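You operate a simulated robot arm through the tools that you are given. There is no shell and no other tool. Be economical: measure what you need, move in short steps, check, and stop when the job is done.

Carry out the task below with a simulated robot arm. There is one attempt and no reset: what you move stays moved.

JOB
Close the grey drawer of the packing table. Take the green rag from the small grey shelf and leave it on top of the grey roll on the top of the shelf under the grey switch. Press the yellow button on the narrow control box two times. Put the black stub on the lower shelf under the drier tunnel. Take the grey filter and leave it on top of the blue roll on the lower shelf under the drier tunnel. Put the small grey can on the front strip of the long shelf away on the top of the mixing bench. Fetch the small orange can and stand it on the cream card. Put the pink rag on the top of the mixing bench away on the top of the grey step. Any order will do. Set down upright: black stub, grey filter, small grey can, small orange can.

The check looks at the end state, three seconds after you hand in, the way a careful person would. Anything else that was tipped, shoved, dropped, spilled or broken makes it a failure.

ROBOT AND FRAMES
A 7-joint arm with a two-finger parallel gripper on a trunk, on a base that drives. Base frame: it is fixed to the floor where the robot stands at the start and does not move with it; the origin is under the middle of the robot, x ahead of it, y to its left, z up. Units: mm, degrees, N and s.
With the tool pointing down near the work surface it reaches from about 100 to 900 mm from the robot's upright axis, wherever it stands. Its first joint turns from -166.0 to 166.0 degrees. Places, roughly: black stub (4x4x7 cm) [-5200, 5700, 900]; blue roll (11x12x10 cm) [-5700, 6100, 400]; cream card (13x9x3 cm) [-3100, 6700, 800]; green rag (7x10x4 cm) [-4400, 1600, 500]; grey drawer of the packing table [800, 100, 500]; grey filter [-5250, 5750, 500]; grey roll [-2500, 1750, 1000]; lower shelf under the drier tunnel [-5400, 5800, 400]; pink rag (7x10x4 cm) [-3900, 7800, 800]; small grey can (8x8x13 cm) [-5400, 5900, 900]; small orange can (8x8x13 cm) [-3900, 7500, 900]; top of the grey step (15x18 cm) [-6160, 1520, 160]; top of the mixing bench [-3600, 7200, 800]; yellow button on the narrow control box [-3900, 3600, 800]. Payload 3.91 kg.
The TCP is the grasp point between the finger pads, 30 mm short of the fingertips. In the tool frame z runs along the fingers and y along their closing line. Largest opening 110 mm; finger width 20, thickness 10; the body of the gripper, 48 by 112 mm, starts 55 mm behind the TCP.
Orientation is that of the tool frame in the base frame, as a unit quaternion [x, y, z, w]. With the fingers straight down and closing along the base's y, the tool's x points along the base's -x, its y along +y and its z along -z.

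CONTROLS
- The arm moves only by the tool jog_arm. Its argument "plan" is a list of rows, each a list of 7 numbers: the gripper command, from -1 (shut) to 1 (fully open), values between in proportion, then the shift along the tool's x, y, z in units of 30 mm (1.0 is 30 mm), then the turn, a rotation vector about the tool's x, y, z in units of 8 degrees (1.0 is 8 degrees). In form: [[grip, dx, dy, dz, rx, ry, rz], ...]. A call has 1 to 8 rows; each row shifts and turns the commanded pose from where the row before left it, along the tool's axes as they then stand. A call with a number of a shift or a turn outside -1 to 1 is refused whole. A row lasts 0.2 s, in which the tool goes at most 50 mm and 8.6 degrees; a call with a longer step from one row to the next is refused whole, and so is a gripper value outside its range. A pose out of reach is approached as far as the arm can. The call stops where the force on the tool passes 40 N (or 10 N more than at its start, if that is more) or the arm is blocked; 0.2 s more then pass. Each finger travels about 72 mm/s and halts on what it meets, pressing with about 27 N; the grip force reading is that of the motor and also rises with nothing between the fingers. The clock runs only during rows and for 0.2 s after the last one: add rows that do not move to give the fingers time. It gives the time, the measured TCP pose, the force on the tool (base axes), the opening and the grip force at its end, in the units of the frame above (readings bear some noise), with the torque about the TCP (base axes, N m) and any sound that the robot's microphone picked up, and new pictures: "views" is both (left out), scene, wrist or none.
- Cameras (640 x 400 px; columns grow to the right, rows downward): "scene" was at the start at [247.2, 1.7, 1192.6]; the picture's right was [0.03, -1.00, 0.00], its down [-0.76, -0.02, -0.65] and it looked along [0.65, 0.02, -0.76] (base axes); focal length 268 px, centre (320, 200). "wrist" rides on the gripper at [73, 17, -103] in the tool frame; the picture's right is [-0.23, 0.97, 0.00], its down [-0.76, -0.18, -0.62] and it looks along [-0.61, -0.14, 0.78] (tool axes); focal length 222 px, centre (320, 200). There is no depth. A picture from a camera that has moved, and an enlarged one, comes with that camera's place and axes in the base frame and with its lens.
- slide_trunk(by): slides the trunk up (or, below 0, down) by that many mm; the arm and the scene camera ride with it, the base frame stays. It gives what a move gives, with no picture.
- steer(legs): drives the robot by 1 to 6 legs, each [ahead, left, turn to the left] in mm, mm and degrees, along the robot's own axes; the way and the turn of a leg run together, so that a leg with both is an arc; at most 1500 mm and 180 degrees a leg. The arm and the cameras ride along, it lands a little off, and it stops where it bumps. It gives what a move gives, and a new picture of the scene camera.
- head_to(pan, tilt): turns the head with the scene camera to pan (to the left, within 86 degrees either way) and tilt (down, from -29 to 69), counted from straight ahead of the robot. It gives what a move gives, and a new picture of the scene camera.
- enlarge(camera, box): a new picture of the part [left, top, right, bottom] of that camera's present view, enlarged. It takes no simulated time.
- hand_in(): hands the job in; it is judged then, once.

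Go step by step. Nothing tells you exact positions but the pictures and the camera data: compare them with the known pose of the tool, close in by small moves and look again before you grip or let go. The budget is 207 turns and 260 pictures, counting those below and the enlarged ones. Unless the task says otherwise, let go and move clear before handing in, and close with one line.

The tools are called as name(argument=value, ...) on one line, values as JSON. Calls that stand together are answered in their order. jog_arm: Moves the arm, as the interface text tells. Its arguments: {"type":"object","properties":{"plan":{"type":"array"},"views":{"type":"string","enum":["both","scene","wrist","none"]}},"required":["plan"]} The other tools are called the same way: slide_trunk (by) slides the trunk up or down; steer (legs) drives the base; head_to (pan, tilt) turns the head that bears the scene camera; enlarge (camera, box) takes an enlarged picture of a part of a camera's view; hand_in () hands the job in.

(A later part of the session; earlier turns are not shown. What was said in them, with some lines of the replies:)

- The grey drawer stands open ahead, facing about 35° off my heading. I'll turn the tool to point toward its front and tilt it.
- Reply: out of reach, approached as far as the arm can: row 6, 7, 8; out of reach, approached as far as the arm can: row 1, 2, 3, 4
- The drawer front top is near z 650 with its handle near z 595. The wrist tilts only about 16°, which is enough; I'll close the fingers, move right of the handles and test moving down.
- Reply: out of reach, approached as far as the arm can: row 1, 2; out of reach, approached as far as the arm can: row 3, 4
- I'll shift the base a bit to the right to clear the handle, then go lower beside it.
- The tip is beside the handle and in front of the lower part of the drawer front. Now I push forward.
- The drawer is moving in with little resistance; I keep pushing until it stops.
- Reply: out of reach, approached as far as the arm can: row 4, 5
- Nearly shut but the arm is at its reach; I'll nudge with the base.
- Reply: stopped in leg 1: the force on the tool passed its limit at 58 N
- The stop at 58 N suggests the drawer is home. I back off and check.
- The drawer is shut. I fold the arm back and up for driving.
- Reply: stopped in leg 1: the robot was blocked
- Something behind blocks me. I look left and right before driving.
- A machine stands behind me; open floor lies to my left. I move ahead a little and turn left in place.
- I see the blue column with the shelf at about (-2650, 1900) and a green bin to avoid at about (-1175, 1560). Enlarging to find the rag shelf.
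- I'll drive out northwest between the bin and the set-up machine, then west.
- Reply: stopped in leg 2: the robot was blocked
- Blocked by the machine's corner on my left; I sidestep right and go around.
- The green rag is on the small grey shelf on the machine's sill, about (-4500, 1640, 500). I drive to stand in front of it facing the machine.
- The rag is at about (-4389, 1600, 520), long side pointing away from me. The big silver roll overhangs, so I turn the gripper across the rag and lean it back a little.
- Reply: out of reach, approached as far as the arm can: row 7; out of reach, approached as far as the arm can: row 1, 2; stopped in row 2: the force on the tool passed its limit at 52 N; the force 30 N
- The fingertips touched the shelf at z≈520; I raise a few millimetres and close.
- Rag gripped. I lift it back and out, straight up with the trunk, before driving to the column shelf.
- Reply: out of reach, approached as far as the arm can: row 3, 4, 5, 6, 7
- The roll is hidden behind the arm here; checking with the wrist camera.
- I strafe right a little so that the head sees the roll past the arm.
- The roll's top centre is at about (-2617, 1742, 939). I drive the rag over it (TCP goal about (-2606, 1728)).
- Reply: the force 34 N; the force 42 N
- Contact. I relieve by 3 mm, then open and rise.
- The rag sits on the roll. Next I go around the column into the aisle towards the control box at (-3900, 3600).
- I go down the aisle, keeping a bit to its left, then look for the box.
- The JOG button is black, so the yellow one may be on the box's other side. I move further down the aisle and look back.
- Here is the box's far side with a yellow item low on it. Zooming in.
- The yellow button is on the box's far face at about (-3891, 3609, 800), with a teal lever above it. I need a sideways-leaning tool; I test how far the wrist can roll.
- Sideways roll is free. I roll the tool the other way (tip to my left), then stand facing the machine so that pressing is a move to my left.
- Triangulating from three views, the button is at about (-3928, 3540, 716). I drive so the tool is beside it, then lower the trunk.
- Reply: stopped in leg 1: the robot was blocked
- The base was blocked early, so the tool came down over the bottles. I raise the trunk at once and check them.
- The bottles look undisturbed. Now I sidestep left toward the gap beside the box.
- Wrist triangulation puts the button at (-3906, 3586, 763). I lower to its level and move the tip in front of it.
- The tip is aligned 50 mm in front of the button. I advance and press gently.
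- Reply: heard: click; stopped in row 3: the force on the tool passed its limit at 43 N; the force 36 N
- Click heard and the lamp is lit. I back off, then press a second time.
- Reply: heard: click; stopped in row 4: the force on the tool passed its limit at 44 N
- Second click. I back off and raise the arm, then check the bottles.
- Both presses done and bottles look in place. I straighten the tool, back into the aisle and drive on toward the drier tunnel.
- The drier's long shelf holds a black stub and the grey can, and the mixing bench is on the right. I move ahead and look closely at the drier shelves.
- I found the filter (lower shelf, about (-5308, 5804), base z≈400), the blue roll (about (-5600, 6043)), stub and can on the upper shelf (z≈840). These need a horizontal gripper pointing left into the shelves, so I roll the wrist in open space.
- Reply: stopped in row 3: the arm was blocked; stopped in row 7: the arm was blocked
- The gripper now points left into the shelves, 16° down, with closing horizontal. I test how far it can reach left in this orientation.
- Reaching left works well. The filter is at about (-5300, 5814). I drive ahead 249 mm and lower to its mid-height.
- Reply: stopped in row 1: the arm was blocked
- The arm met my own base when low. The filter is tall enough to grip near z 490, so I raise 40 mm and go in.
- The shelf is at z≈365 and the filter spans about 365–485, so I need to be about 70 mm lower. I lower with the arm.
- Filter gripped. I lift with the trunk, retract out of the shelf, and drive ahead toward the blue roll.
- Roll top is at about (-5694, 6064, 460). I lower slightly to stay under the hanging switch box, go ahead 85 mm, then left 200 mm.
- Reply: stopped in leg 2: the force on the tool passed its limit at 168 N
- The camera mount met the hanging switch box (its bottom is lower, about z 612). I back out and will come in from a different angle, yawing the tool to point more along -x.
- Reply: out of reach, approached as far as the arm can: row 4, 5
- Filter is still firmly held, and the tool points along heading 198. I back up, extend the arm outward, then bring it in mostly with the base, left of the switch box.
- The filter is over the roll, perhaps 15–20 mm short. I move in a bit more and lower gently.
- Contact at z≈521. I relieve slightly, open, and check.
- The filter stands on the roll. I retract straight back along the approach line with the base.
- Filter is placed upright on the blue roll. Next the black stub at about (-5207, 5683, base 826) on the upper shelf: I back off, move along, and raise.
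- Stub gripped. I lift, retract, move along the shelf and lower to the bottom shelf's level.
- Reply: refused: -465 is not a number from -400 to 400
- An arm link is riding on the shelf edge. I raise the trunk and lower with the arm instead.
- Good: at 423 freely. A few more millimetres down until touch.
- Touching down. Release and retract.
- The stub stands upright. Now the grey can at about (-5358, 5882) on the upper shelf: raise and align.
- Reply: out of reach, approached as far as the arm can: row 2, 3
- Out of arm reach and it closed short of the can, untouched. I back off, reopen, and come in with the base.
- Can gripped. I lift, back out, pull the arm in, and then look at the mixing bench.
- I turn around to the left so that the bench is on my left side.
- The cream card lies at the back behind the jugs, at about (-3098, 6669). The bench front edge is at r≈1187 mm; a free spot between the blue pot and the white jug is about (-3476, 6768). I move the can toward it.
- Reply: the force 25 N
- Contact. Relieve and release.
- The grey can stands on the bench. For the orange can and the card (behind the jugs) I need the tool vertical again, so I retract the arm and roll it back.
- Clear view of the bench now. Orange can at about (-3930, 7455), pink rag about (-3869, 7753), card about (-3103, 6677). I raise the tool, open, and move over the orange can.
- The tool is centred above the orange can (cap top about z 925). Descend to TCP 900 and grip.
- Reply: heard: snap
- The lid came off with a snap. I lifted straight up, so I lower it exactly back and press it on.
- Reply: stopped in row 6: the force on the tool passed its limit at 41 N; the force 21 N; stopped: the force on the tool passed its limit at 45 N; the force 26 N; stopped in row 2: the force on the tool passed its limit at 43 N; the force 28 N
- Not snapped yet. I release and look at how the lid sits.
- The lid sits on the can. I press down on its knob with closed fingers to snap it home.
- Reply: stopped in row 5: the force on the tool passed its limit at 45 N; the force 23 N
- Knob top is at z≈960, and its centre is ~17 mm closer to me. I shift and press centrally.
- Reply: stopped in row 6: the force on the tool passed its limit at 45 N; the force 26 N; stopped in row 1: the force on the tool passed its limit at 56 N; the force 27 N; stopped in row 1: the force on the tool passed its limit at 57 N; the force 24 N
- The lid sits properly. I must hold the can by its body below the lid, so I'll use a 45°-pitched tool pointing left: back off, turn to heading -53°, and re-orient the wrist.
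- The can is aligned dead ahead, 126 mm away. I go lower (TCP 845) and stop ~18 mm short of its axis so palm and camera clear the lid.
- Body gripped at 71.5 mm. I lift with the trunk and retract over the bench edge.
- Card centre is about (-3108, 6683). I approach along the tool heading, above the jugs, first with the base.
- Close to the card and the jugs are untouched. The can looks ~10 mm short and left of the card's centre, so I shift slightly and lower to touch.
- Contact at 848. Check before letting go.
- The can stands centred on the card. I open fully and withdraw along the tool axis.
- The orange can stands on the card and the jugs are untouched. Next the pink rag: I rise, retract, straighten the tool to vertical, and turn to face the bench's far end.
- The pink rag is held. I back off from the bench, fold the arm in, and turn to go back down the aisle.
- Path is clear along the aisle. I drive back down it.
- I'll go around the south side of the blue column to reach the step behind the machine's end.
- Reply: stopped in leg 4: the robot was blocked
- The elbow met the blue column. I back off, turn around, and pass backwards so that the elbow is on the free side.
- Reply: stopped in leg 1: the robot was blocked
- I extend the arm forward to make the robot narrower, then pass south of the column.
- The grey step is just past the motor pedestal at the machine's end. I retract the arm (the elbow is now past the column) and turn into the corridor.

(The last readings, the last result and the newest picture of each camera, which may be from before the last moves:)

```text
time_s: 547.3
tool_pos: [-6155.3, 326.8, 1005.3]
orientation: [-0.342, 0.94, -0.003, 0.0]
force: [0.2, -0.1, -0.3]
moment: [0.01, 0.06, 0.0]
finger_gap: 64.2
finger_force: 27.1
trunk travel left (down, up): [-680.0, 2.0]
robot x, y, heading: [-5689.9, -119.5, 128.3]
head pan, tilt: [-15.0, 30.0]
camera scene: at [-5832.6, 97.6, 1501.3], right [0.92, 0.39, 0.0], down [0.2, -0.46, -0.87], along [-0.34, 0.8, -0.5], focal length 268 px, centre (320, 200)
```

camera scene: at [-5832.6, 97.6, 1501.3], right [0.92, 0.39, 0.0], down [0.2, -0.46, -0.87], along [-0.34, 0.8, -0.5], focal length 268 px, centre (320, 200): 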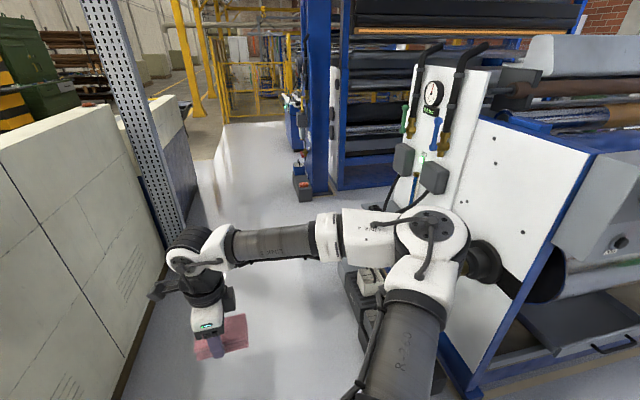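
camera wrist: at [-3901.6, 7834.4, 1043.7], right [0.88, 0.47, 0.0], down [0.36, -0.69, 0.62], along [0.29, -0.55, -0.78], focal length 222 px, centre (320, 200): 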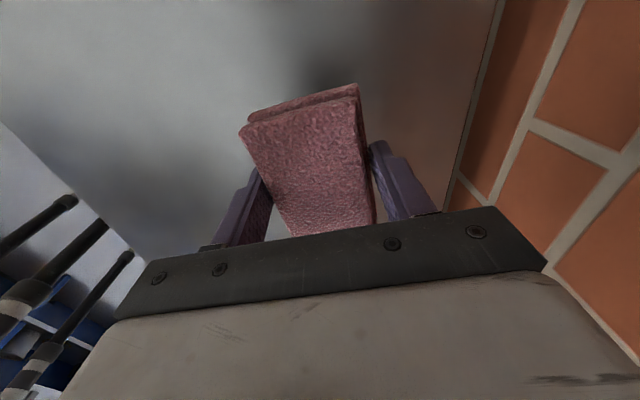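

steer(legs=[[0, 0, 5], [1100, 0, 0]])

head_to(pan=-60, tilt=35)

```text
time_s: 553.5
tool_pos: [-6946.8, 1102.1, 1004.7]
orientation: [-0.379, 0.925, -0.003, 0.0]
force: [-0.2, -0.8, -0.9]
moment: [0.02, 0.0, 0.0]
finger_gap: 64.4
finger_force: 26.8
trunk travel left (down, up): [-680.0, 2.0]
robot x, y, heading: [-6447.7, 695.6, 132.7]
head pan, tilt: [-15.0, 30.0]
camera scene: at [-6607.1, 900.0, 1501.2], right [0.89, 0.46, 0.0], down [0.23, -0.44, -0.87], along [-0.4, 0.77, -0.5], focal length 268 px, centre (320, 200)
```

scene: 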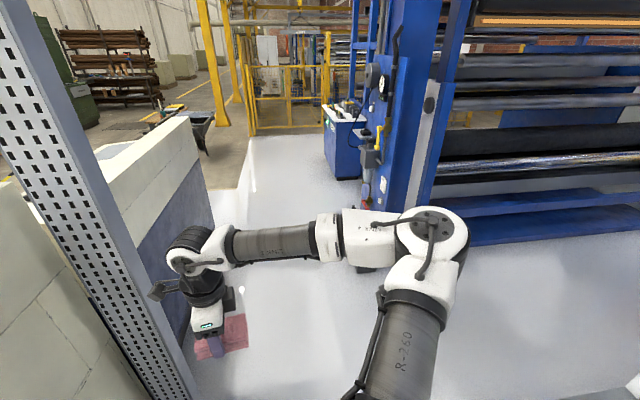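

```text
time_s: 554.6
tool_pos: [-6945.6, 1104.5, 1004.2]
orientation: [-0.379, 0.925, -0.003, 0.0]
force: [-1.1, -0.2, -0.6]
moment: [-0.01, 0.02, 0.04]
finger_gap: 64.2
finger_force: 27.1
trunk travel left (down, up): [-680.0, 2.0]
robot x, y, heading: [-6449.5, 692.4, 132.8]
head pan, tilt: [-60.0, 35.0]
camera scene: at [-6538.8, 903.7, 1493.5], right [0.95, -0.3, 0.0], down [-0.17, -0.55, -0.82], along [0.24, 0.78, -0.57], focal length 268 px, centre (320, 200)
```

scene: 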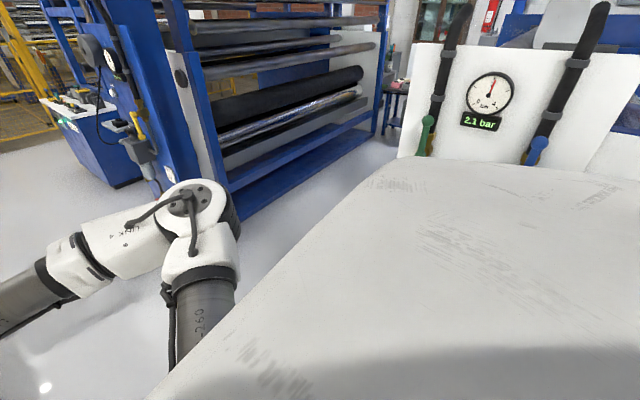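

The step is hidden to my right. I move to a stand point west of it and turn to face it (heading ~37°).

steer(legs=[[430, 0, 0], [0, 0, -95]])

head_to(pan=0, tilt=45)

```text
time_s: 561.4
tool_pos: [-6280.9, 1462.5, 1004.4]
orientation: [0.437, 0.899, -0.002, -0.003]
force: [-0.4, 0.0, -0.7]
moment: [0.02, 0.01, -0.05]
finger_gap: 64.5
finger_force: 26.9
trunk travel left (down, up): [-680.0, 2.0]
robot x, y, heading: [-6744.1, 1011.1, 36.3]
head pan, tilt: [-60.0, 35.0]
camera scene: at [-6523.6, 1078.1, 1493.5], right [-0.4, -0.92, 0.0], down [-0.53, 0.23, -0.82], along [0.75, -0.33, -0.57], focal length 268 px, centre (320, 200)
```

scene: 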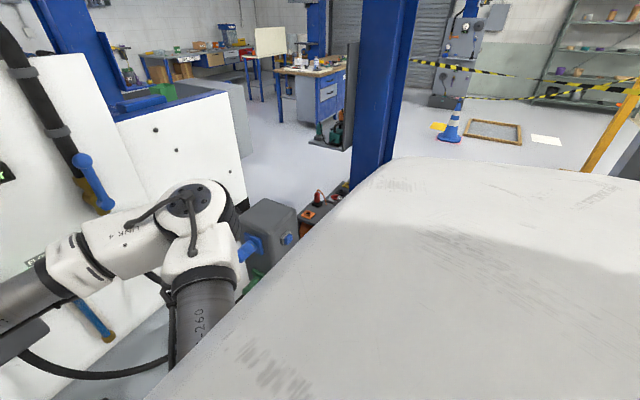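

```text
time_s: 562.7
tool_pos: [-6281.4, 1462.9, 1006.0]
orientation: [0.436, 0.9, -0.002, -0.001]
force: [0.8, 0.4, -0.2]
moment: [0.03, 0.04, -0.02]
finger_gap: 64.4
finger_force: 27.0
trunk travel left (down, up): [-680.0, 2.0]
robot x, y, heading: [-6740.0, 1010.7, 36.3]
head pan, tilt: [0.0, 45.0]
camera scene: at [-6538.8, 1161.7, 1478.6], right [0.59, -0.81, 0.0], down [-0.57, -0.42, -0.71], along [0.57, 0.42, -0.71], focal length 268 px, centre (320, 200)
```

scene: 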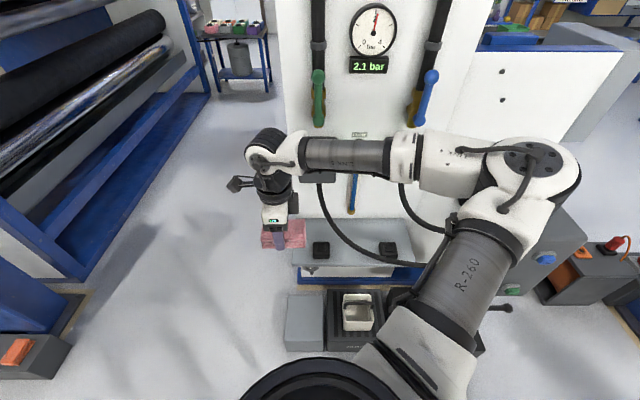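

The grey step is the light-grey block at about (-6172, 1517, 160). I move the rag over it and lower with the trunk.

jog_arm(plan=[[-1, -0.18, 1, 0, 0, 0, 0], [-1, -0.18, 1, 0, 0, 0, 0], [-1, -0.18, 1, 0, 0, 0, 0], [-1, -0.18, 1, 0, 0, 0, 0], [-1, 0, 0, 0, 0, 0, 0]], views="none")

slide_trunk(by=-400)

jog_arm(plan=[[-1, 0, 0, 0, 0, 0, 0]], views="both")

```text
time_s: 563.9
tool_pos: [-6172.0, 1519.3, 1004.9]
orientation: [0.437, 0.9, -0.002, -0.003]
force: [0.1, -0.5, 0.5]
moment: [-0.02, -0.01, 0.02]
finger_gap: 64.2
finger_force: 26.9
trunk travel left (down, up): [-680.0, 2.0]
robot x, y, heading: [-6742.4, 1009.7, 36.5]
head pan, tilt: [0.0, 45.0]
```

```text
time_s: 567.0
tool_pos: [-6172.9, 1518.1, 649.7]
orientation: [0.436, 0.9, 0.004, 0.0]
force: [-10.2, -12.7, 23.9]
moment: [0.04, -0.41, -0.24]
finger_gap: 64.0
finger_force: 27.3
trunk travel left (down, up): [-314.0, 368.0]
robot x, y, heading: [-6742.7, 1015.1, 36.3]
head pan, tilt: [0.0, 45.0]
stopped: the force on the tool passed its limit at 71 N (the readings are from after the stop); the commanded pose is now the measured one
```

```text
time_s: 567.6
tool_pos: [-6172.5, 1519.0, 650.4]
orientation: [0.436, 0.9, 0.005, 0.0]
force: [-7.8, -8.5, 19.0]
moment: [0.03, -0.35, -0.21]
finger_gap: 63.8
finger_force: 26.9
trunk travel left (down, up): [-314.0, 368.0]
robot x, y, heading: [-6743.4, 1012.4, 36.3]
head pan, tilt: [0.0, 45.0]
stopped in row 1: the force on the tool passed its limit at 41 N (the readings are from after the stop); the commanded pose is now the measured one
camera scene: at [-6540.5, 1159.8, 1113.6], right [0.59, -0.81, 0.0], down [-0.57, -0.42, -0.71], along [0.57, 0.42, -0.71], focal length 268 px, centre (320, 200)
camera wrist: at [-6205.1, 1585.7, 753.3], right [0.91, 0.42, 0.01], down [0.33, -0.71, 0.62], along [0.27, -0.56, -0.79], focal length 222 px, centre (320, 200)
```

scene: 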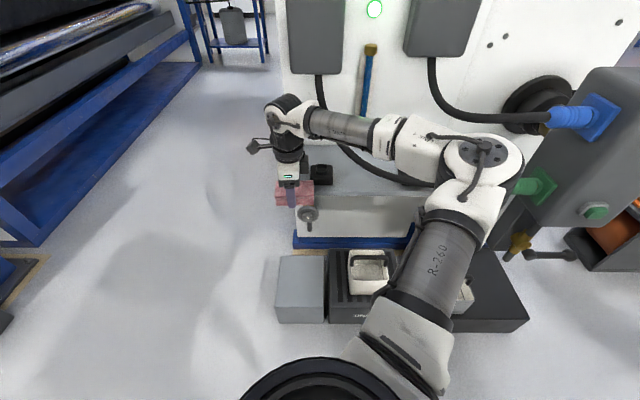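
wrist: 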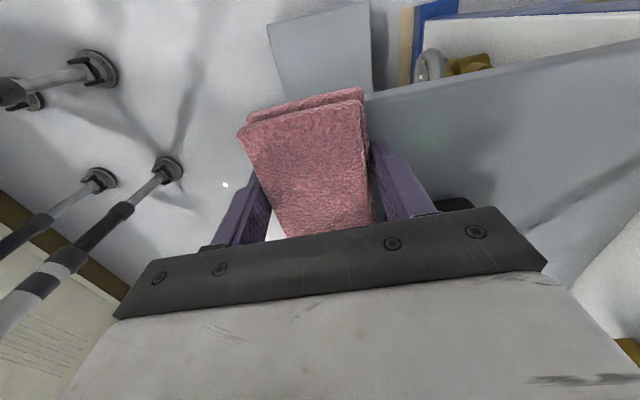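

The rag met the little shelf (z≈615) beside the panel. I raise, and look again.

slide_trunk(by=80)

steer(legs=[[-250, 0, 0]])

enlarge(camera="scene", box=[220, 120, 470, 320])

```text
time_s: 568.8
tool_pos: [-6173.5, 1519.4, 726.1]
orientation: [0.437, 0.9, 0.003, 0.0]
force: [0.5, -0.4, -0.5]
moment: [0.03, -0.01, 0.0]
finger_gap: 64.3
finger_force: 26.9
trunk travel left (down, up): [-394.0, 288.0]
robot x, y, heading: [-6737.7, 1014.8, 36.2]
head pan, tilt: [0.0, 45.0]
```

```text
time_s: 570.6
tool_pos: [-6372.2, 1371.3, 726.4]
orientation: [0.437, 0.899, 0.003, -0.001]
force: [0.2, -0.2, 0.4]
moment: [0.02, -0.02, 0.0]
finger_gap: 64.4
finger_force: 27.3
trunk travel left (down, up): [-394.0, 288.0]
robot x, y, heading: [-6945.0, 864.0, 35.9]
head pan, tilt: [0.0, 45.0]
camera scene: at [-6739.6, 1013.4, 1193.3], right [0.59, -0.81, 0.0], down [-0.57, -0.42, -0.71], along [0.57, 0.42, -0.71], focal length 268 px, centre (320, 200)
```

scene: 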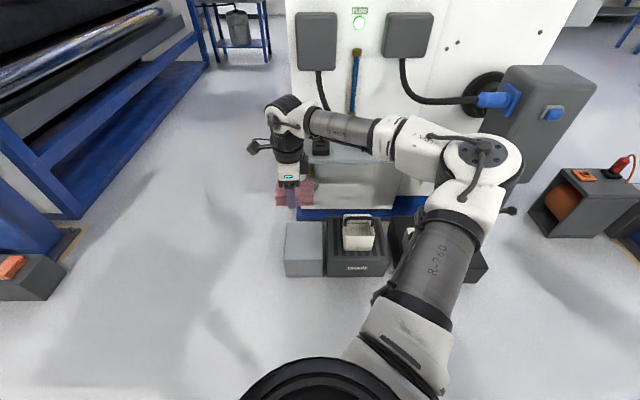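

```text
2.00 times, centred on (345, 220) of scene
camera zoom: at [-6739.6, 1013.4, 1193.3], right [0.59, -0.81, 0.0], down [-0.57, -0.42, -0.71], along [0.57, 0.42, -0.71], focal length 536 px, centre (270, 160)
```

zoom: 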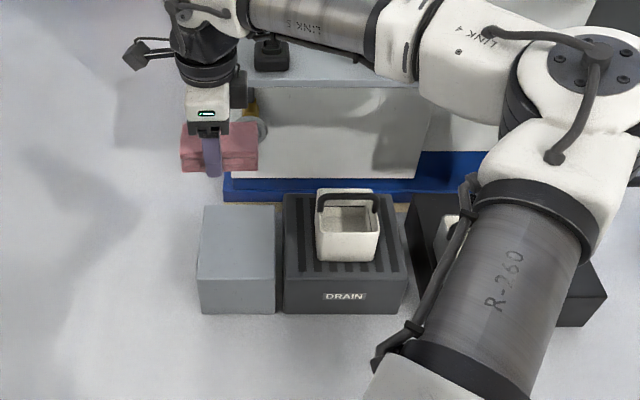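

The step's far-right quadrant is under that shelf corner, and my forearm would foul it from here. I'll approach from the north side instead, so the forearm stays over open floor, and place the rag toward the step's free side.

slide_trunk(by=220)

jog_arm(plan=[[-1, 0, -1, 0, 0, 0, 0], [-1, 0, -1, 0, 0, 0, 0], [-1, 0, -1, 0, 0, 0, 0], [-1, 0, -1, 0, 0, 0, 0], [-1, 0, 0, 0, 0, 0, 0]], views="none")

steer(legs=[[0, 330, 0], [597, 332, 0], [0, 0, -89]])

head_to(pan=15, tilt=40)

```text
time_s: 573.0
tool_pos: [-6373.3, 1371.3, 945.9]
orientation: [0.438, 0.899, 0.004, 0.0]
force: [-0.2, -0.4, -0.9]
moment: [0.0, -0.03, -0.04]
finger_gap: 64.1
finger_force: 27.0
trunk travel left (down, up): [-614.0, 68.0]
robot x, y, heading: [-6941.8, 866.2, 36.1]
head pan, tilt: [0.0, 45.0]
```

```text
time_s: 574.1
tool_pos: [-6466.2, 1296.7, 944.7]
orientation: [0.438, 0.899, 0.003, 0.0]
force: [-0.5, 0.5, 0.0]
moment: [0.02, -0.04, 0.03]
finger_gap: 64.4
finger_force: 26.9
trunk travel left (down, up): [-614.0, 68.0]
robot x, y, heading: [-6941.3, 862.3, 36.0]
head pan, tilt: [0.0, 45.0]
```

```text
time_s: 576.2
tool_pos: [-6564.3, 1435.6, 944.0]
orientation: [0.435, 0.9, 0.003, -0.002]
force: [-0.2, 0.2, -0.6]
moment: [0.01, 0.02, 0.0]
finger_gap: 64.0
finger_force: 26.8
trunk travel left (down, up): [-614.0, 68.0]
robot x, y, heading: [-7035.9, 1003.8, 36.6]
head pan, tilt: [0.0, 45.0]
stopped in leg 1: the robot was blocked; the commanded pose is now the measured one
camera scene: at [-6836.4, 1149.3, 1413.1], right [0.59, -0.8, 0.0], down [-0.57, -0.42, -0.71], along [0.57, 0.42, -0.71], focal length 268 px, centre (320, 200)
```

scene: 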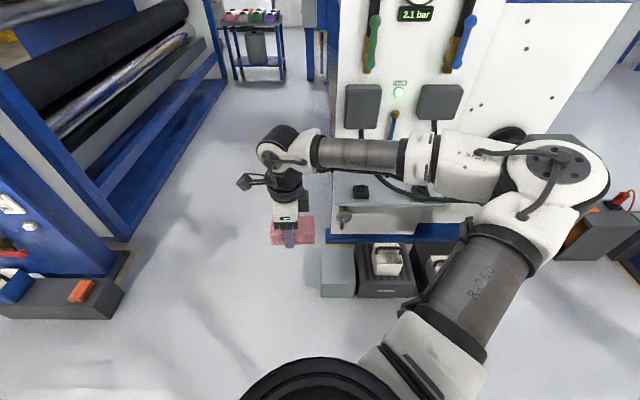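

```text
time_s: 577.0
tool_pos: [-6565.8, 1436.0, 945.8]
orientation: [0.435, 0.9, 0.004, 0.0]
force: [-0.6, 0.0, 0.1]
moment: [0.03, 0.02, -0.01]
finger_gap: 64.3
finger_force: 27.0
trunk travel left (down, up): [-614.0, 68.0]
robot x, y, heading: [-7043.1, 1001.5, 36.7]
head pan, tilt: [15.0, 40.0]
camera scene: at [-6849.9, 1168.4, 1420.4], right [0.78, -0.62, 0.0], down [-0.4, -0.5, -0.77], along [0.48, 0.6, -0.64], focal length 268 px, centre (320, 200)
```

scene: 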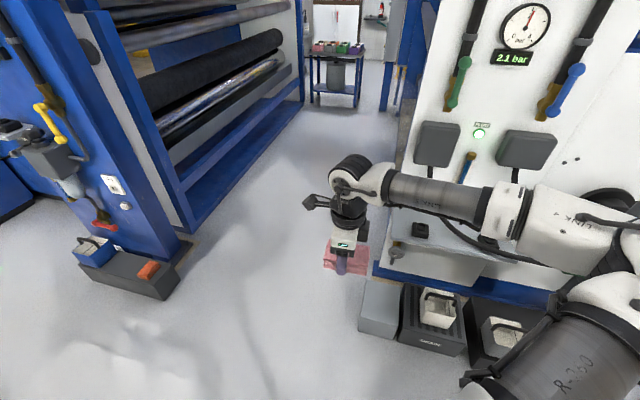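

steer(legs=[[350, 0, 0], [252, 486, 0], [0, 0, -89]])

head_to(pan=25, tilt=45)

```text
time_s: 587.0
tool_pos: [-6396.7, 1286.9, 944.9]
orientation: [0.941, 0.339, 0.003, 0.002]
force: [-0.3, -0.2, -1.0]
moment: [-0.03, 0.0, -0.01]
finger_gap: 64.1
finger_force: 26.5
trunk travel left (down, up): [-614.0, 68.0]
robot x, y, heading: [-6843.9, 1752.9, -52.1]
head pan, tilt: [15.0, 40.0]
camera scene: at [-6670.5, 1565.3, 1420.5], right [-0.61, -0.8, 0.0], down [-0.51, 0.39, -0.77], along [0.61, -0.46, -0.64], focal length 268 px, centre (320, 200)
```

scene: 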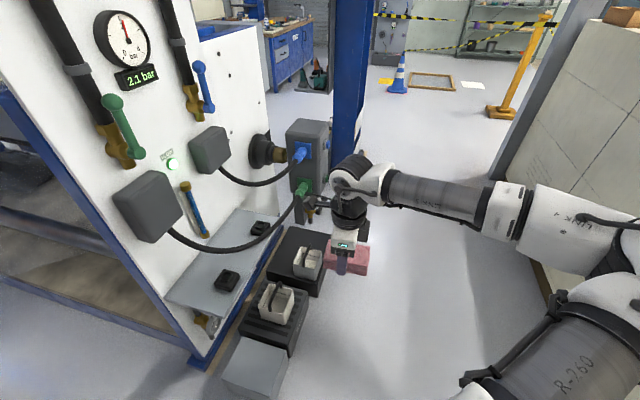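

```text
time_s: 587.8
tool_pos: [-6397.8, 1287.5, 945.8]
orientation: [0.941, 0.34, 0.002, 0.002]
force: [0.7, 0.8, -0.4]
moment: [-0.02, 0.01, 0.01]
finger_gap: 64.1
finger_force: 27.0
trunk travel left (down, up): [-614.0, 68.0]
robot x, y, heading: [-6840.7, 1756.3, -52.5]
head pan, tilt: [25.0, 45.0]
camera scene: at [-6665.8, 1579.5, 1413.2], right [-0.46, -0.89, 0.0], down [-0.63, 0.32, -0.71], along [0.63, -0.33, -0.71], focal length 268 px, centre (320, 200)
```

scene: 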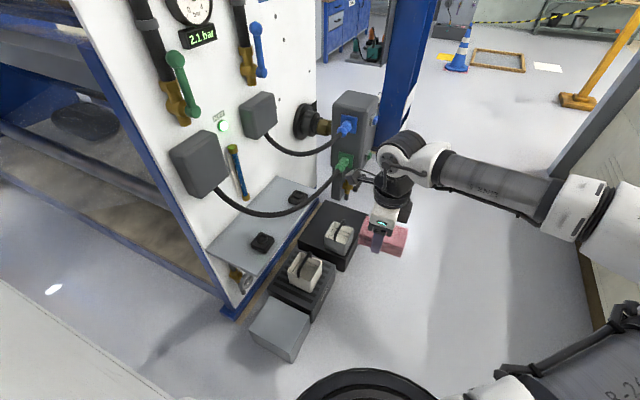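

enlarge(camera="scene", box=[190, 160, 370, 370])

```text
1.90 times, centred on (280, 265) of scene
camera zoom: at [-6665.8, 1579.5, 1413.2], right [-0.46, -0.89, 0.0], down [-0.63, 0.32, -0.71], along [0.63, -0.33, -0.71], focal length 511 px, centre (396, 76)
```

zoom: 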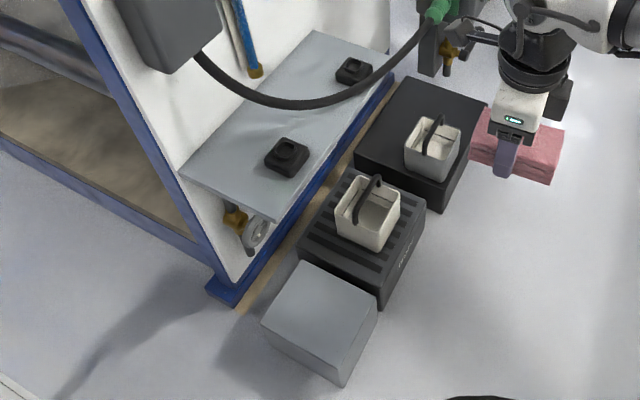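

From this side I see the shelf corner overhangs the step's far half. I'll put the rag on the near half, with the wrist camera turned away from the shelf, so I rotate the tool by 180°.

jog_arm(plan=[[-1, 0, 0, 0, 0, 0, -1], [-1, 0, 0, 0, 0, 0, -1], [-1, 0, 0, 0, 0, 0, -1], [-1, 0, 0, 0, 0, 0, -1], [-1, 0, 0, 0, 0, 0, -1], [-1, 0, 0, 0, 0, 0, -1], [-1, 0, 0, 0, 0, 0, -1], [-1, 0, 0, 0, 0, 0, -1]], views="none")

jog_arm(plan=[[-1, 0, 0, 0, 0, 0, -1], [-1, 0, 0, 0, 0, 0, -1], [-1, 0, 0, 0, 0, 0, -1], [-1, 0, 0, 0, 0, 0, -1], [-1, 0, 0, 0, 0, 0, -1], [-1, 0, 0, 0, 0, 0, -1], [-1, 0, 0, 0, 0, 0, -1], [-1, 0, 0, 0, 0, 0, -1]], views="none")

jog_arm(plan=[[-1, 0, 0, 0, 0, 0, -1], [-1, 0, 0, 0, 0, 0, -1], [-1, 0, 0, 0, 0, 0, -1], [-1, 0, 0, 0, 0, 0, -1], [-1, 0, 0, 0, 0, 0, -1], [-1, 0, 0, 0, 0, 0, -1], [-1, 0, 0, 0, 0, 0, 0]], views="none")

```text
time_s: 589.5
tool_pos: [-6396.8, 1288.0, 944.4]
orientation: [0.617, 0.787, 0.002, 0.004]
force: [-0.2, -0.2, -0.6]
moment: [0.02, -0.02, -0.03]
finger_gap: 64.3
finger_force: 26.9
trunk travel left (down, up): [-614.0, 68.0]
robot x, y, heading: [-6840.6, 1751.0, -52.2]
head pan, tilt: [25.0, 45.0]
```

```text
time_s: 591.4
tool_pos: [-6396.1, 1288.4, 945.0]
orientation: [0.106, 0.994, -0.001, 0.004]
force: [-0.5, 0.0, -0.8]
moment: [0.0, -0.03, -0.01]
finger_gap: 64.0
finger_force: 26.9
trunk travel left (down, up): [-614.0, 68.0]
robot x, y, heading: [-6840.2, 1751.8, -52.0]
head pan, tilt: [25.0, 45.0]
```

```text
time_s: 593.0
tool_pos: [-6397.0, 1288.5, 944.9]
orientation: [-0.102, 0.995, -0.001, 0.002]
force: [1.1, -0.3, 0.2]
moment: [-0.03, -0.01, -0.01]
finger_gap: 64.2
finger_force: 26.9
out of reach, approached as far as the arm can: row 4, 5, 6
trunk travel left (down, up): [-614.0, 68.0]
robot x, y, heading: [-6839.1, 1753.0, -52.2]
head pan, tilt: [25.0, 45.0]
```

steer(legs=[[0, 0, 25]])

jog_arm(plan=[[-1, 0, 0, 0, 0, 0, 0]], views="wrist")

```text
time_s: 594.6
tool_pos: [-6245.2, 1515.0, 945.1]
orientation: [-0.31, 0.951, 0.0, 0.003]
force: [-0.4, -0.6, -0.3]
moment: [-0.01, 0.0, -0.02]
finger_gap: 64.2
finger_force: 27.1
trunk travel left (down, up): [-614.0, 68.0]
robot x, y, heading: [-6842.4, 1746.2, -27.7]
head pan, tilt: [25.0, 45.0]
camera scene: at [-6610.1, 1668.5, 1413.2], right [-0.05, -1.0, 0.0], down [-0.71, 0.03, -0.71], along [0.71, -0.03, -0.71], focal length 268 px, centre (320, 200)
```

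scene: 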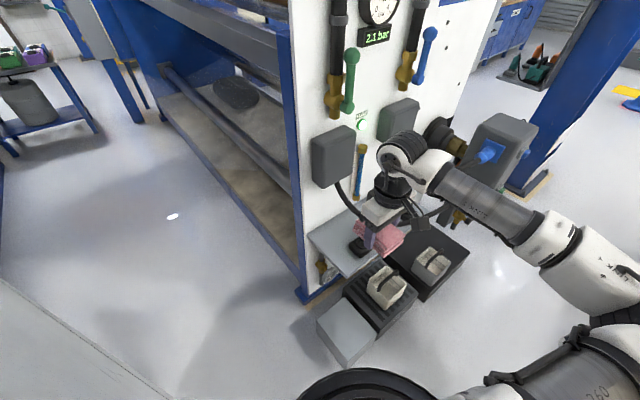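

```text
time_s: 595.0
tool_pos: [-6243.8, 1514.5, 945.3]
orientation: [-0.311, 0.95, 0.0, 0.003]
force: [0.3, -0.6, -1.3]
moment: [-0.04, 0.02, -0.01]
finger_gap: 64.3
finger_force: 27.2
trunk travel left (down, up): [-614.0, 68.0]
robot x, y, heading: [-6842.5, 1750.0, -27.5]
head pan, tilt: [25.0, 45.0]
camera wrist: at [-6313.0, 1485.4, 1048.1], right [-0.39, 0.92, 0.0], down [0.72, 0.31, 0.63], along [0.58, 0.25, -0.78], focal length 222 px, centre (320, 200)
```

wrist: 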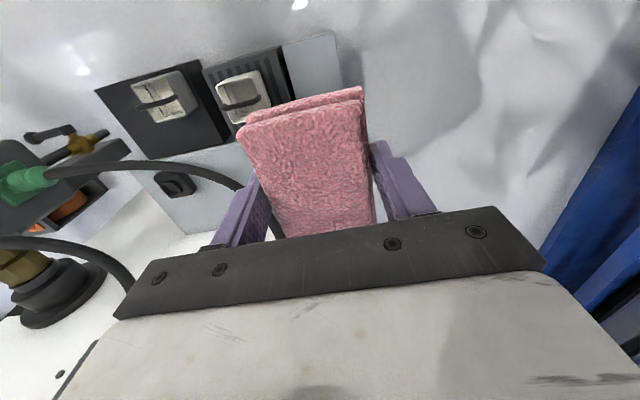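

jog_arm(plan=[[-1, -0.39, -0.54, 0, 0, 0, 0], [-1, -0.39, -0.54, 0, 0, 0, 0], [-1, 0, 0, 0, 0, 0, 0]], views="none")

slide_trunk(by=-270)

jog_arm(plan=[[-1, 0, 0, 0, 0, 0, 0]], views="both")

```text
time_s: 595.8
tool_pos: [-6243.3, 1515.0, 945.1]
orientation: [-0.311, 0.95, -0.002, 0.003]
force: [0.8, 0.2, 0.1]
moment: [0.01, 0.02, 0.0]
finger_gap: 64.2
finger_force: 26.8
out of reach, approached as far as the arm can: row 1, 2
trunk travel left (down, up): [-614.0, 68.0]
robot x, y, heading: [-6841.4, 1752.0, -27.7]
head pan, tilt: [25.0, 45.0]
```

```text
time_s: 598.6
tool_pos: [-6243.7, 1514.4, 675.9]
orientation: [-0.311, 0.95, -0.001, 0.003]
force: [0.5, -0.1, -0.1]
moment: [-0.01, 0.02, 0.01]
finger_gap: 64.1
finger_force: 27.4
trunk travel left (down, up): [-344.0, 338.0]
robot x, y, heading: [-6842.0, 1751.3, -27.9]
head pan, tilt: [25.0, 45.0]
```

```text
time_s: 599.0
tool_pos: [-6243.7, 1514.7, 675.4]
orientation: [-0.311, 0.95, 0.0, 0.003]
force: [0.0, -0.5, -0.1]
moment: [-0.04, -0.02, 0.0]
finger_gap: 64.1
finger_force: 26.7
trunk travel left (down, up): [-344.0, 338.0]
robot x, y, heading: [-6840.7, 1754.6, -27.8]
head pan, tilt: [25.0, 45.0]
camera scene: at [-6610.3, 1668.3, 1143.2], right [-0.05, -1.0, 0.0], down [-0.71, 0.03, -0.71], along [0.71, -0.03, -0.71], focal length 268 px, centre (320, 200)
camera wrist: at [-6313.0, 1485.3, 778.1], right [-0.39, 0.92, 0.0], down [0.72, 0.31, 0.63], along [0.58, 0.25, -0.78], focal length 222 px, centre (320, 200)
```

scene: 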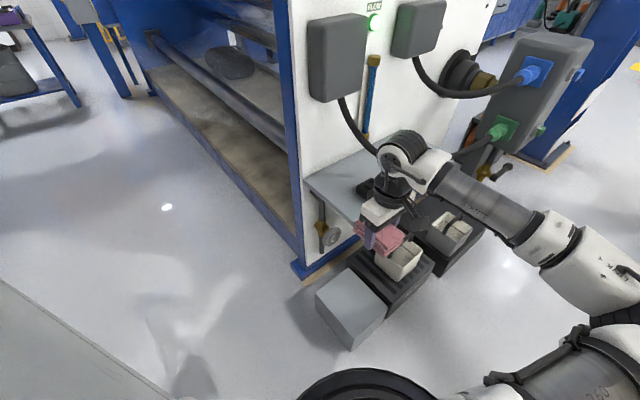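
wrist: 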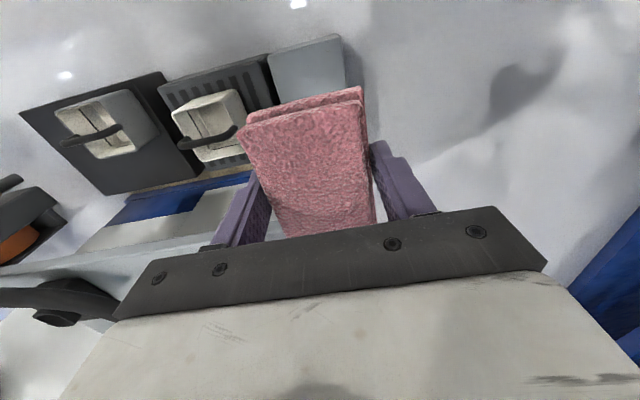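

steer(legs=[[38, 6, 0]])

slide_trunk(by=-200)

jog_arm(plan=[[-1, 0, 0, 0, 0, 0, 0]], views="both")

```text
time_s: 599.9
tool_pos: [-6209.1, 1502.8, 674.6]
orientation: [-0.311, 0.95, 0.0, 0.003]
force: [0.2, -0.6, -0.5]
moment: [0.0, 0.0, 0.0]
finger_gap: 64.1
finger_force: 26.9
trunk travel left (down, up): [-344.0, 338.0]
robot x, y, heading: [-6807.6, 1735.7, -28.0]
head pan, tilt: [25.0, 45.0]
camera scene: at [-6574.3, 1656.1, 1143.2], right [-0.05, -1.0, 0.0], down [-0.71, 0.03, -0.71], along [0.71, -0.03, -0.71], focal length 268 px, centre (320, 200)
```

scene: 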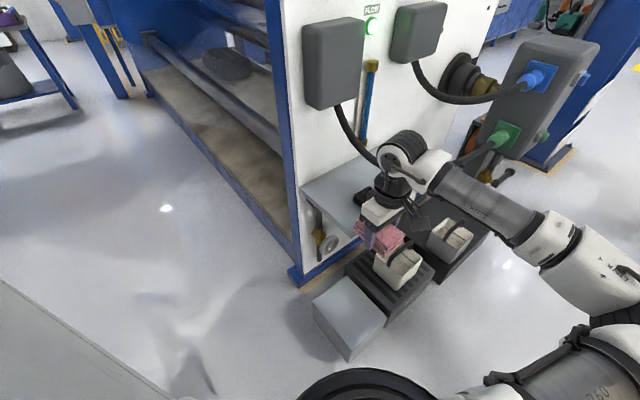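

```text
time_s: 602.0
tool_pos: [-6208.4, 1502.4, 475.4]
orientation: [-0.311, 0.95, -0.001, 0.003]
force: [0.5, -0.9, 0.2]
moment: [0.0, 0.01, 0.0]
finger_gap: 64.1
finger_force: 26.6
trunk travel left (down, up): [-144.0, 538.0]
robot x, y, heading: [-6805.3, 1740.6, -27.8]
head pan, tilt: [25.0, 45.0]
```

```text
time_s: 602.4
tool_pos: [-6208.4, 1502.4, 474.6]
orientation: [-0.311, 0.951, -0.001, 0.003]
force: [-0.4, -0.2, -0.1]
moment: [0.01, -0.01, -0.02]
finger_gap: 64.4
finger_force: 27.3
trunk travel left (down, up): [-144.0, 538.0]
robot x, y, heading: [-6807.1, 1738.1, -27.4]
head pan, tilt: [25.0, 45.0]
camera scene: at [-6574.3, 1656.1, 943.2], right [-0.05, -1.0, 0.0], down [-0.71, 0.03, -0.71], along [0.71, -0.03, -0.71], focal length 268 px, centre (320, 200)
camera wrist: at [-6277.1, 1473.1, 578.1], right [-0.39, 0.92, 0.0], down [0.72, 0.31, 0.63], along [0.58, 0.25, -0.78], focal length 222 px, centre (320, 200)
```

scene: 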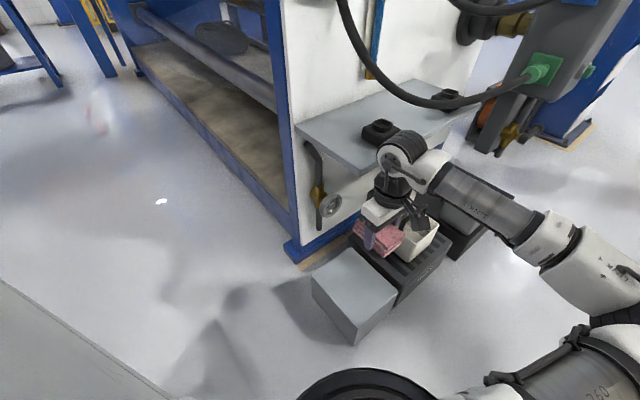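
wrist: 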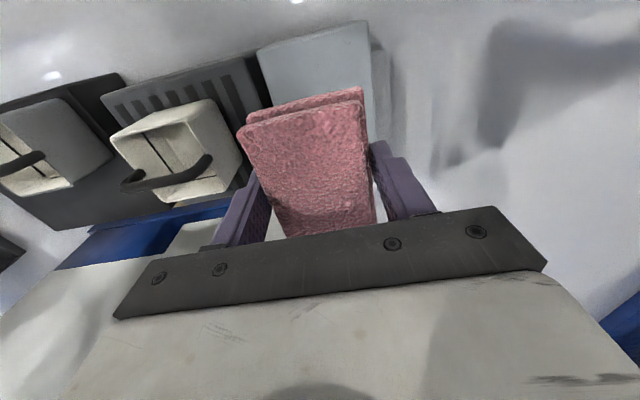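

slide_trunk(by=-100)

jog_arm(plan=[[-1, 0, 0, 1, 0, 0, 0], [-1, 0, 0, 1, 0, 0, 0], [-1, 0, 0, 0.8, 0, 0, 0], [-1, 0, 0, 0, 0, 0, 0]], views="both")

```text
time_s: 603.8
tool_pos: [-6208.5, 1503.7, 404.2]
orientation: [-0.313, 0.95, -0.005, 0.006]
force: [0.2, -0.2, -0.8]
moment: [0.0, -0.02, 0.03]
finger_gap: 64.3
finger_force: 27.2
trunk travel left (down, up): [-44.0, 638.0]
robot x, y, heading: [-6803.8, 1737.3, -27.8]
head pan, tilt: [25.0, 45.0]
```

```text
time_s: 605.0
tool_pos: [-6209.7, 1502.6, 321.8]
orientation: [-0.309, 0.951, -0.007, 0.006]
force: [0.0, -0.2, -0.5]
moment: [0.0, 0.02, 0.01]
finger_gap: 64.5
finger_force: 27.1
trunk travel left (down, up): [-44.0, 638.0]
robot x, y, heading: [-6800.7, 1737.5, -27.9]
head pan, tilt: [25.0, 45.0]
stopped in row 4: the arm was blocked; the commanded pose is now the measured one
camera scene: at [-6580.6, 1664.0, 868.2], right [-0.05, -1.0, 0.01], down [-0.7, 0.02, -0.72], along [0.71, -0.04, -0.7], focal length 268 px, centre (320, 200)
camera wrist: at [-6279.8, 1474.1, 424.5], right [-0.39, 0.92, -0.01], down [0.71, 0.31, 0.63], along [0.59, 0.24, -0.77], focal length 222 px, centre (320, 200)
```

scene: 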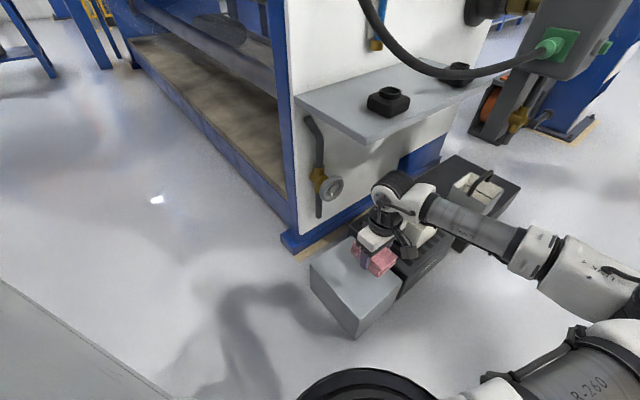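
wrist: 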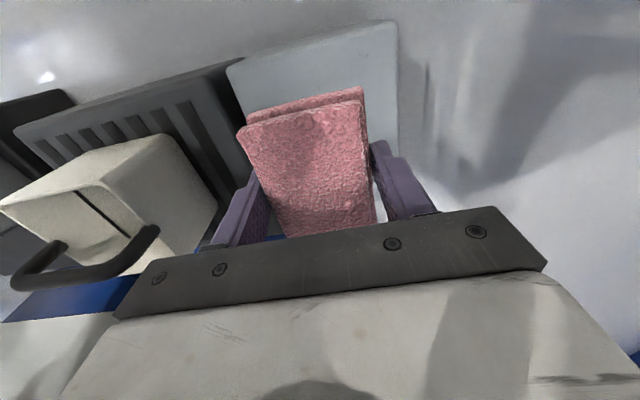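

The trunk is too low for my own base; I raise it a bit and reach down with the arm instead.

slide_trunk(by=90)

jog_arm(plan=[[-1, 0, 0, 1, 0, 0, 0], [-1, 0, 0, 1, 0, 0, 0], [-1, 0, 0, 1, 0, 0, 0], [-1, 0, 0, 1, 0, 0, 0], [-1, 0, 0, 1, 0, 0, 0], [-1, 0, 0, 0, 0, 0, 0]], views="scene")

```text
time_s: 606.2
tool_pos: [-6209.7, 1502.6, 380.4]
orientation: [-0.309, 0.951, 0.001, 0.003]
force: [-0.3, 0.2, -1.2]
moment: [0.02, -0.01, 0.03]
finger_gap: 64.2
finger_force: 27.5
trunk travel left (down, up): [-134.0, 548.0]
robot x, y, heading: [-6808.2, 1741.9, -27.8]
head pan, tilt: [25.0, 45.0]
```

```text
time_s: 607.6
tool_pos: [-6206.3, 1501.7, 229.7]
orientation: [-0.31, 0.951, 0.001, 0.004]
force: [-0.2, -0.3, -0.4]
moment: [0.0, -0.03, -0.01]
finger_gap: 64.3
finger_force: 27.9
trunk travel left (down, up): [-134.0, 548.0]
robot x, y, heading: [-6804.4, 1738.0, -27.9]
head pan, tilt: [25.0, 45.0]
camera scene: at [-6574.3, 1656.1, 933.2], right [-0.05, -1.0, 0.0], down [-0.71, 0.03, -0.71], along [0.71, -0.03, -0.71], focal length 268 px, centre (320, 200)
```

scene: 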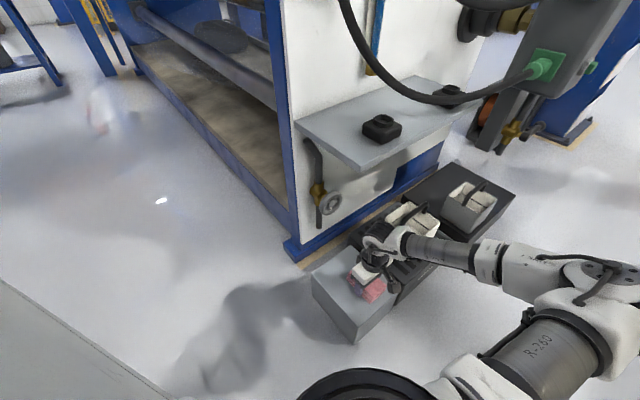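

jog_arm(plan=[[-1, 0, 0, 0.7, 0, 0, 0], [-1, 0, 0, 0.2, 0, 0, 0], [-1, 0, 0, 0.15, 0, 0, 0], [-1, 0, 0, 0.1, 0, 0, 0], [-1, 0, 0, 0, 0, 0, 0]], views="wrist")

```text
time_s: 608.8
tool_pos: [-6207.3, 1502.1, 196.3]
orientation: [-0.309, 0.951, 0.001, 0.003]
force: [0.8, -0.2, -0.6]
moment: [0.02, 0.01, 0.01]
finger_gap: 64.3
finger_force: 26.9
trunk travel left (down, up): [-134.0, 548.0]
robot x, y, heading: [-6805.8, 1742.9, -27.8]
head pan, tilt: [25.0, 45.0]
no pictures are left
```

No pictures remain, so I go by touch: lower in small steps until contact.

jog_arm(plan=[[-1, 0, 0, 0.1, 0, 0, 0], [-1, 0, 0, 0.1, 0, 0, 0], [-1, 0, 0, 0, 0, 0, 0]], views="none")

jog_arm(plan=[[-1, 0, 0, 0.1, 0, 0, 0], [-1, 0, 0, 0.1, 0, 0, 0], [-1, 0, 0, 0, 0, 0, 0]], views="none")

```text
time_s: 609.6
tool_pos: [-6207.2, 1502.6, 189.9]
orientation: [-0.309, 0.951, 0.0, 0.003]
force: [-0.1, 0.2, -0.4]
moment: [0.02, 0.0, -0.01]
finger_gap: 64.2
finger_force: 26.9
trunk travel left (down, up): [-134.0, 548.0]
robot x, y, heading: [-6800.8, 1743.0, -27.6]
head pan, tilt: [25.0, 45.0]
no pictures are left
```

```text
time_s: 610.2
tool_pos: [-6207.2, 1504.5, 190.3]
orientation: [-0.31, 0.951, 0.0, 0.005]
force: [-7.8, -1.1, 29.7]
moment: [0.22, 1.21, 0.08]
finger_gap: 64.4
finger_force: 27.2
trunk travel left (down, up): [-134.0, 548.0]
robot x, y, heading: [-6807.4, 1739.0, -27.8]
head pan, tilt: [25.0, 45.0]
stopped in row 3: the force on the tool passed its limit at 46 N (the readings are from after the stop); the commanded pose is now the measured one
no pictures are left
```

Contact with the step top. I ease off, open, and rise straight up.

jog_arm(plan=[[-1, 0, 0, -0.1, 0, 0, 0], [0.2, 0, 0, 0, 0, 0, 0], [0.5, 0, 0, 0, 0, 0, 0], [0.7, 0, 0, 0, 0, 0, 0], [0.7, 0, 0, 0, 0, 0, 0]], views="none")

jog_arm(plan=[[0.7, 0, 0, -0.5, 0, 0, 0], [0.7, 0, 0, -1, 0, 0, 0], [0.7, 0, 0, -1, 0, 0, 0], [0.7, 0, 0, -1, 0, 0, 0], [0.7, 0, 0, -1, 0, 0, 0], [0.7, 0, 0, -1, 0, 0, 0]], views="none")

```text
time_s: 611.4
tool_pos: [-6207.4, 1504.7, 189.9]
orientation: [-0.31, 0.951, 0.001, 0.003]
force: [1.2, -0.7, 1.9]
moment: [0.07, 0.08, 0.02]
finger_gap: 93.2
finger_force: 0.0
trunk travel left (down, up): [-134.0, 548.0]
robot x, y, heading: [-6802.4, 1740.8, -27.9]
head pan, tilt: [25.0, 45.0]
no pictures are left
```

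```text
time_s: 612.8
tool_pos: [-6208.1, 1502.3, 355.2]
orientation: [-0.309, 0.951, 0.001, 0.004]
force: [-0.5, 0.1, 0.0]
moment: [0.0, 0.0, 0.04]
finger_gap: 93.4
finger_force: 0.0
trunk travel left (down, up): [-134.0, 548.0]
robot x, y, heading: [-6803.6, 1742.8, -28.0]
head pan, tilt: [25.0, 45.0]
no pictures are left
```

steer(legs=[[-200, 0, 0]])

hand_in()

```text
time_s: 614.5
tool_pos: [-6390.4, 1599.0, 354.9]
orientation: [-0.31, 0.951, 0.0, 0.004]
force: [-0.5, 0.1, -1.5]
moment: [0.0, 0.03, 0.01]
finger_gap: 93.5
finger_force: 0.0
trunk travel left (down, up): [-134.0, 548.0]
robot x, y, heading: [-6987.3, 1837.4, -28.2]
head pan, tilt: [25.0, 45.0]
```

```text
The job is handed in.
```

I did all eight parts and handed the job in, but the pink rag was set down by touch because the pictures had run out. The orange can's lid popped off when I first gripped it; I set it back on and pressed it down, but never heard it snap shut.
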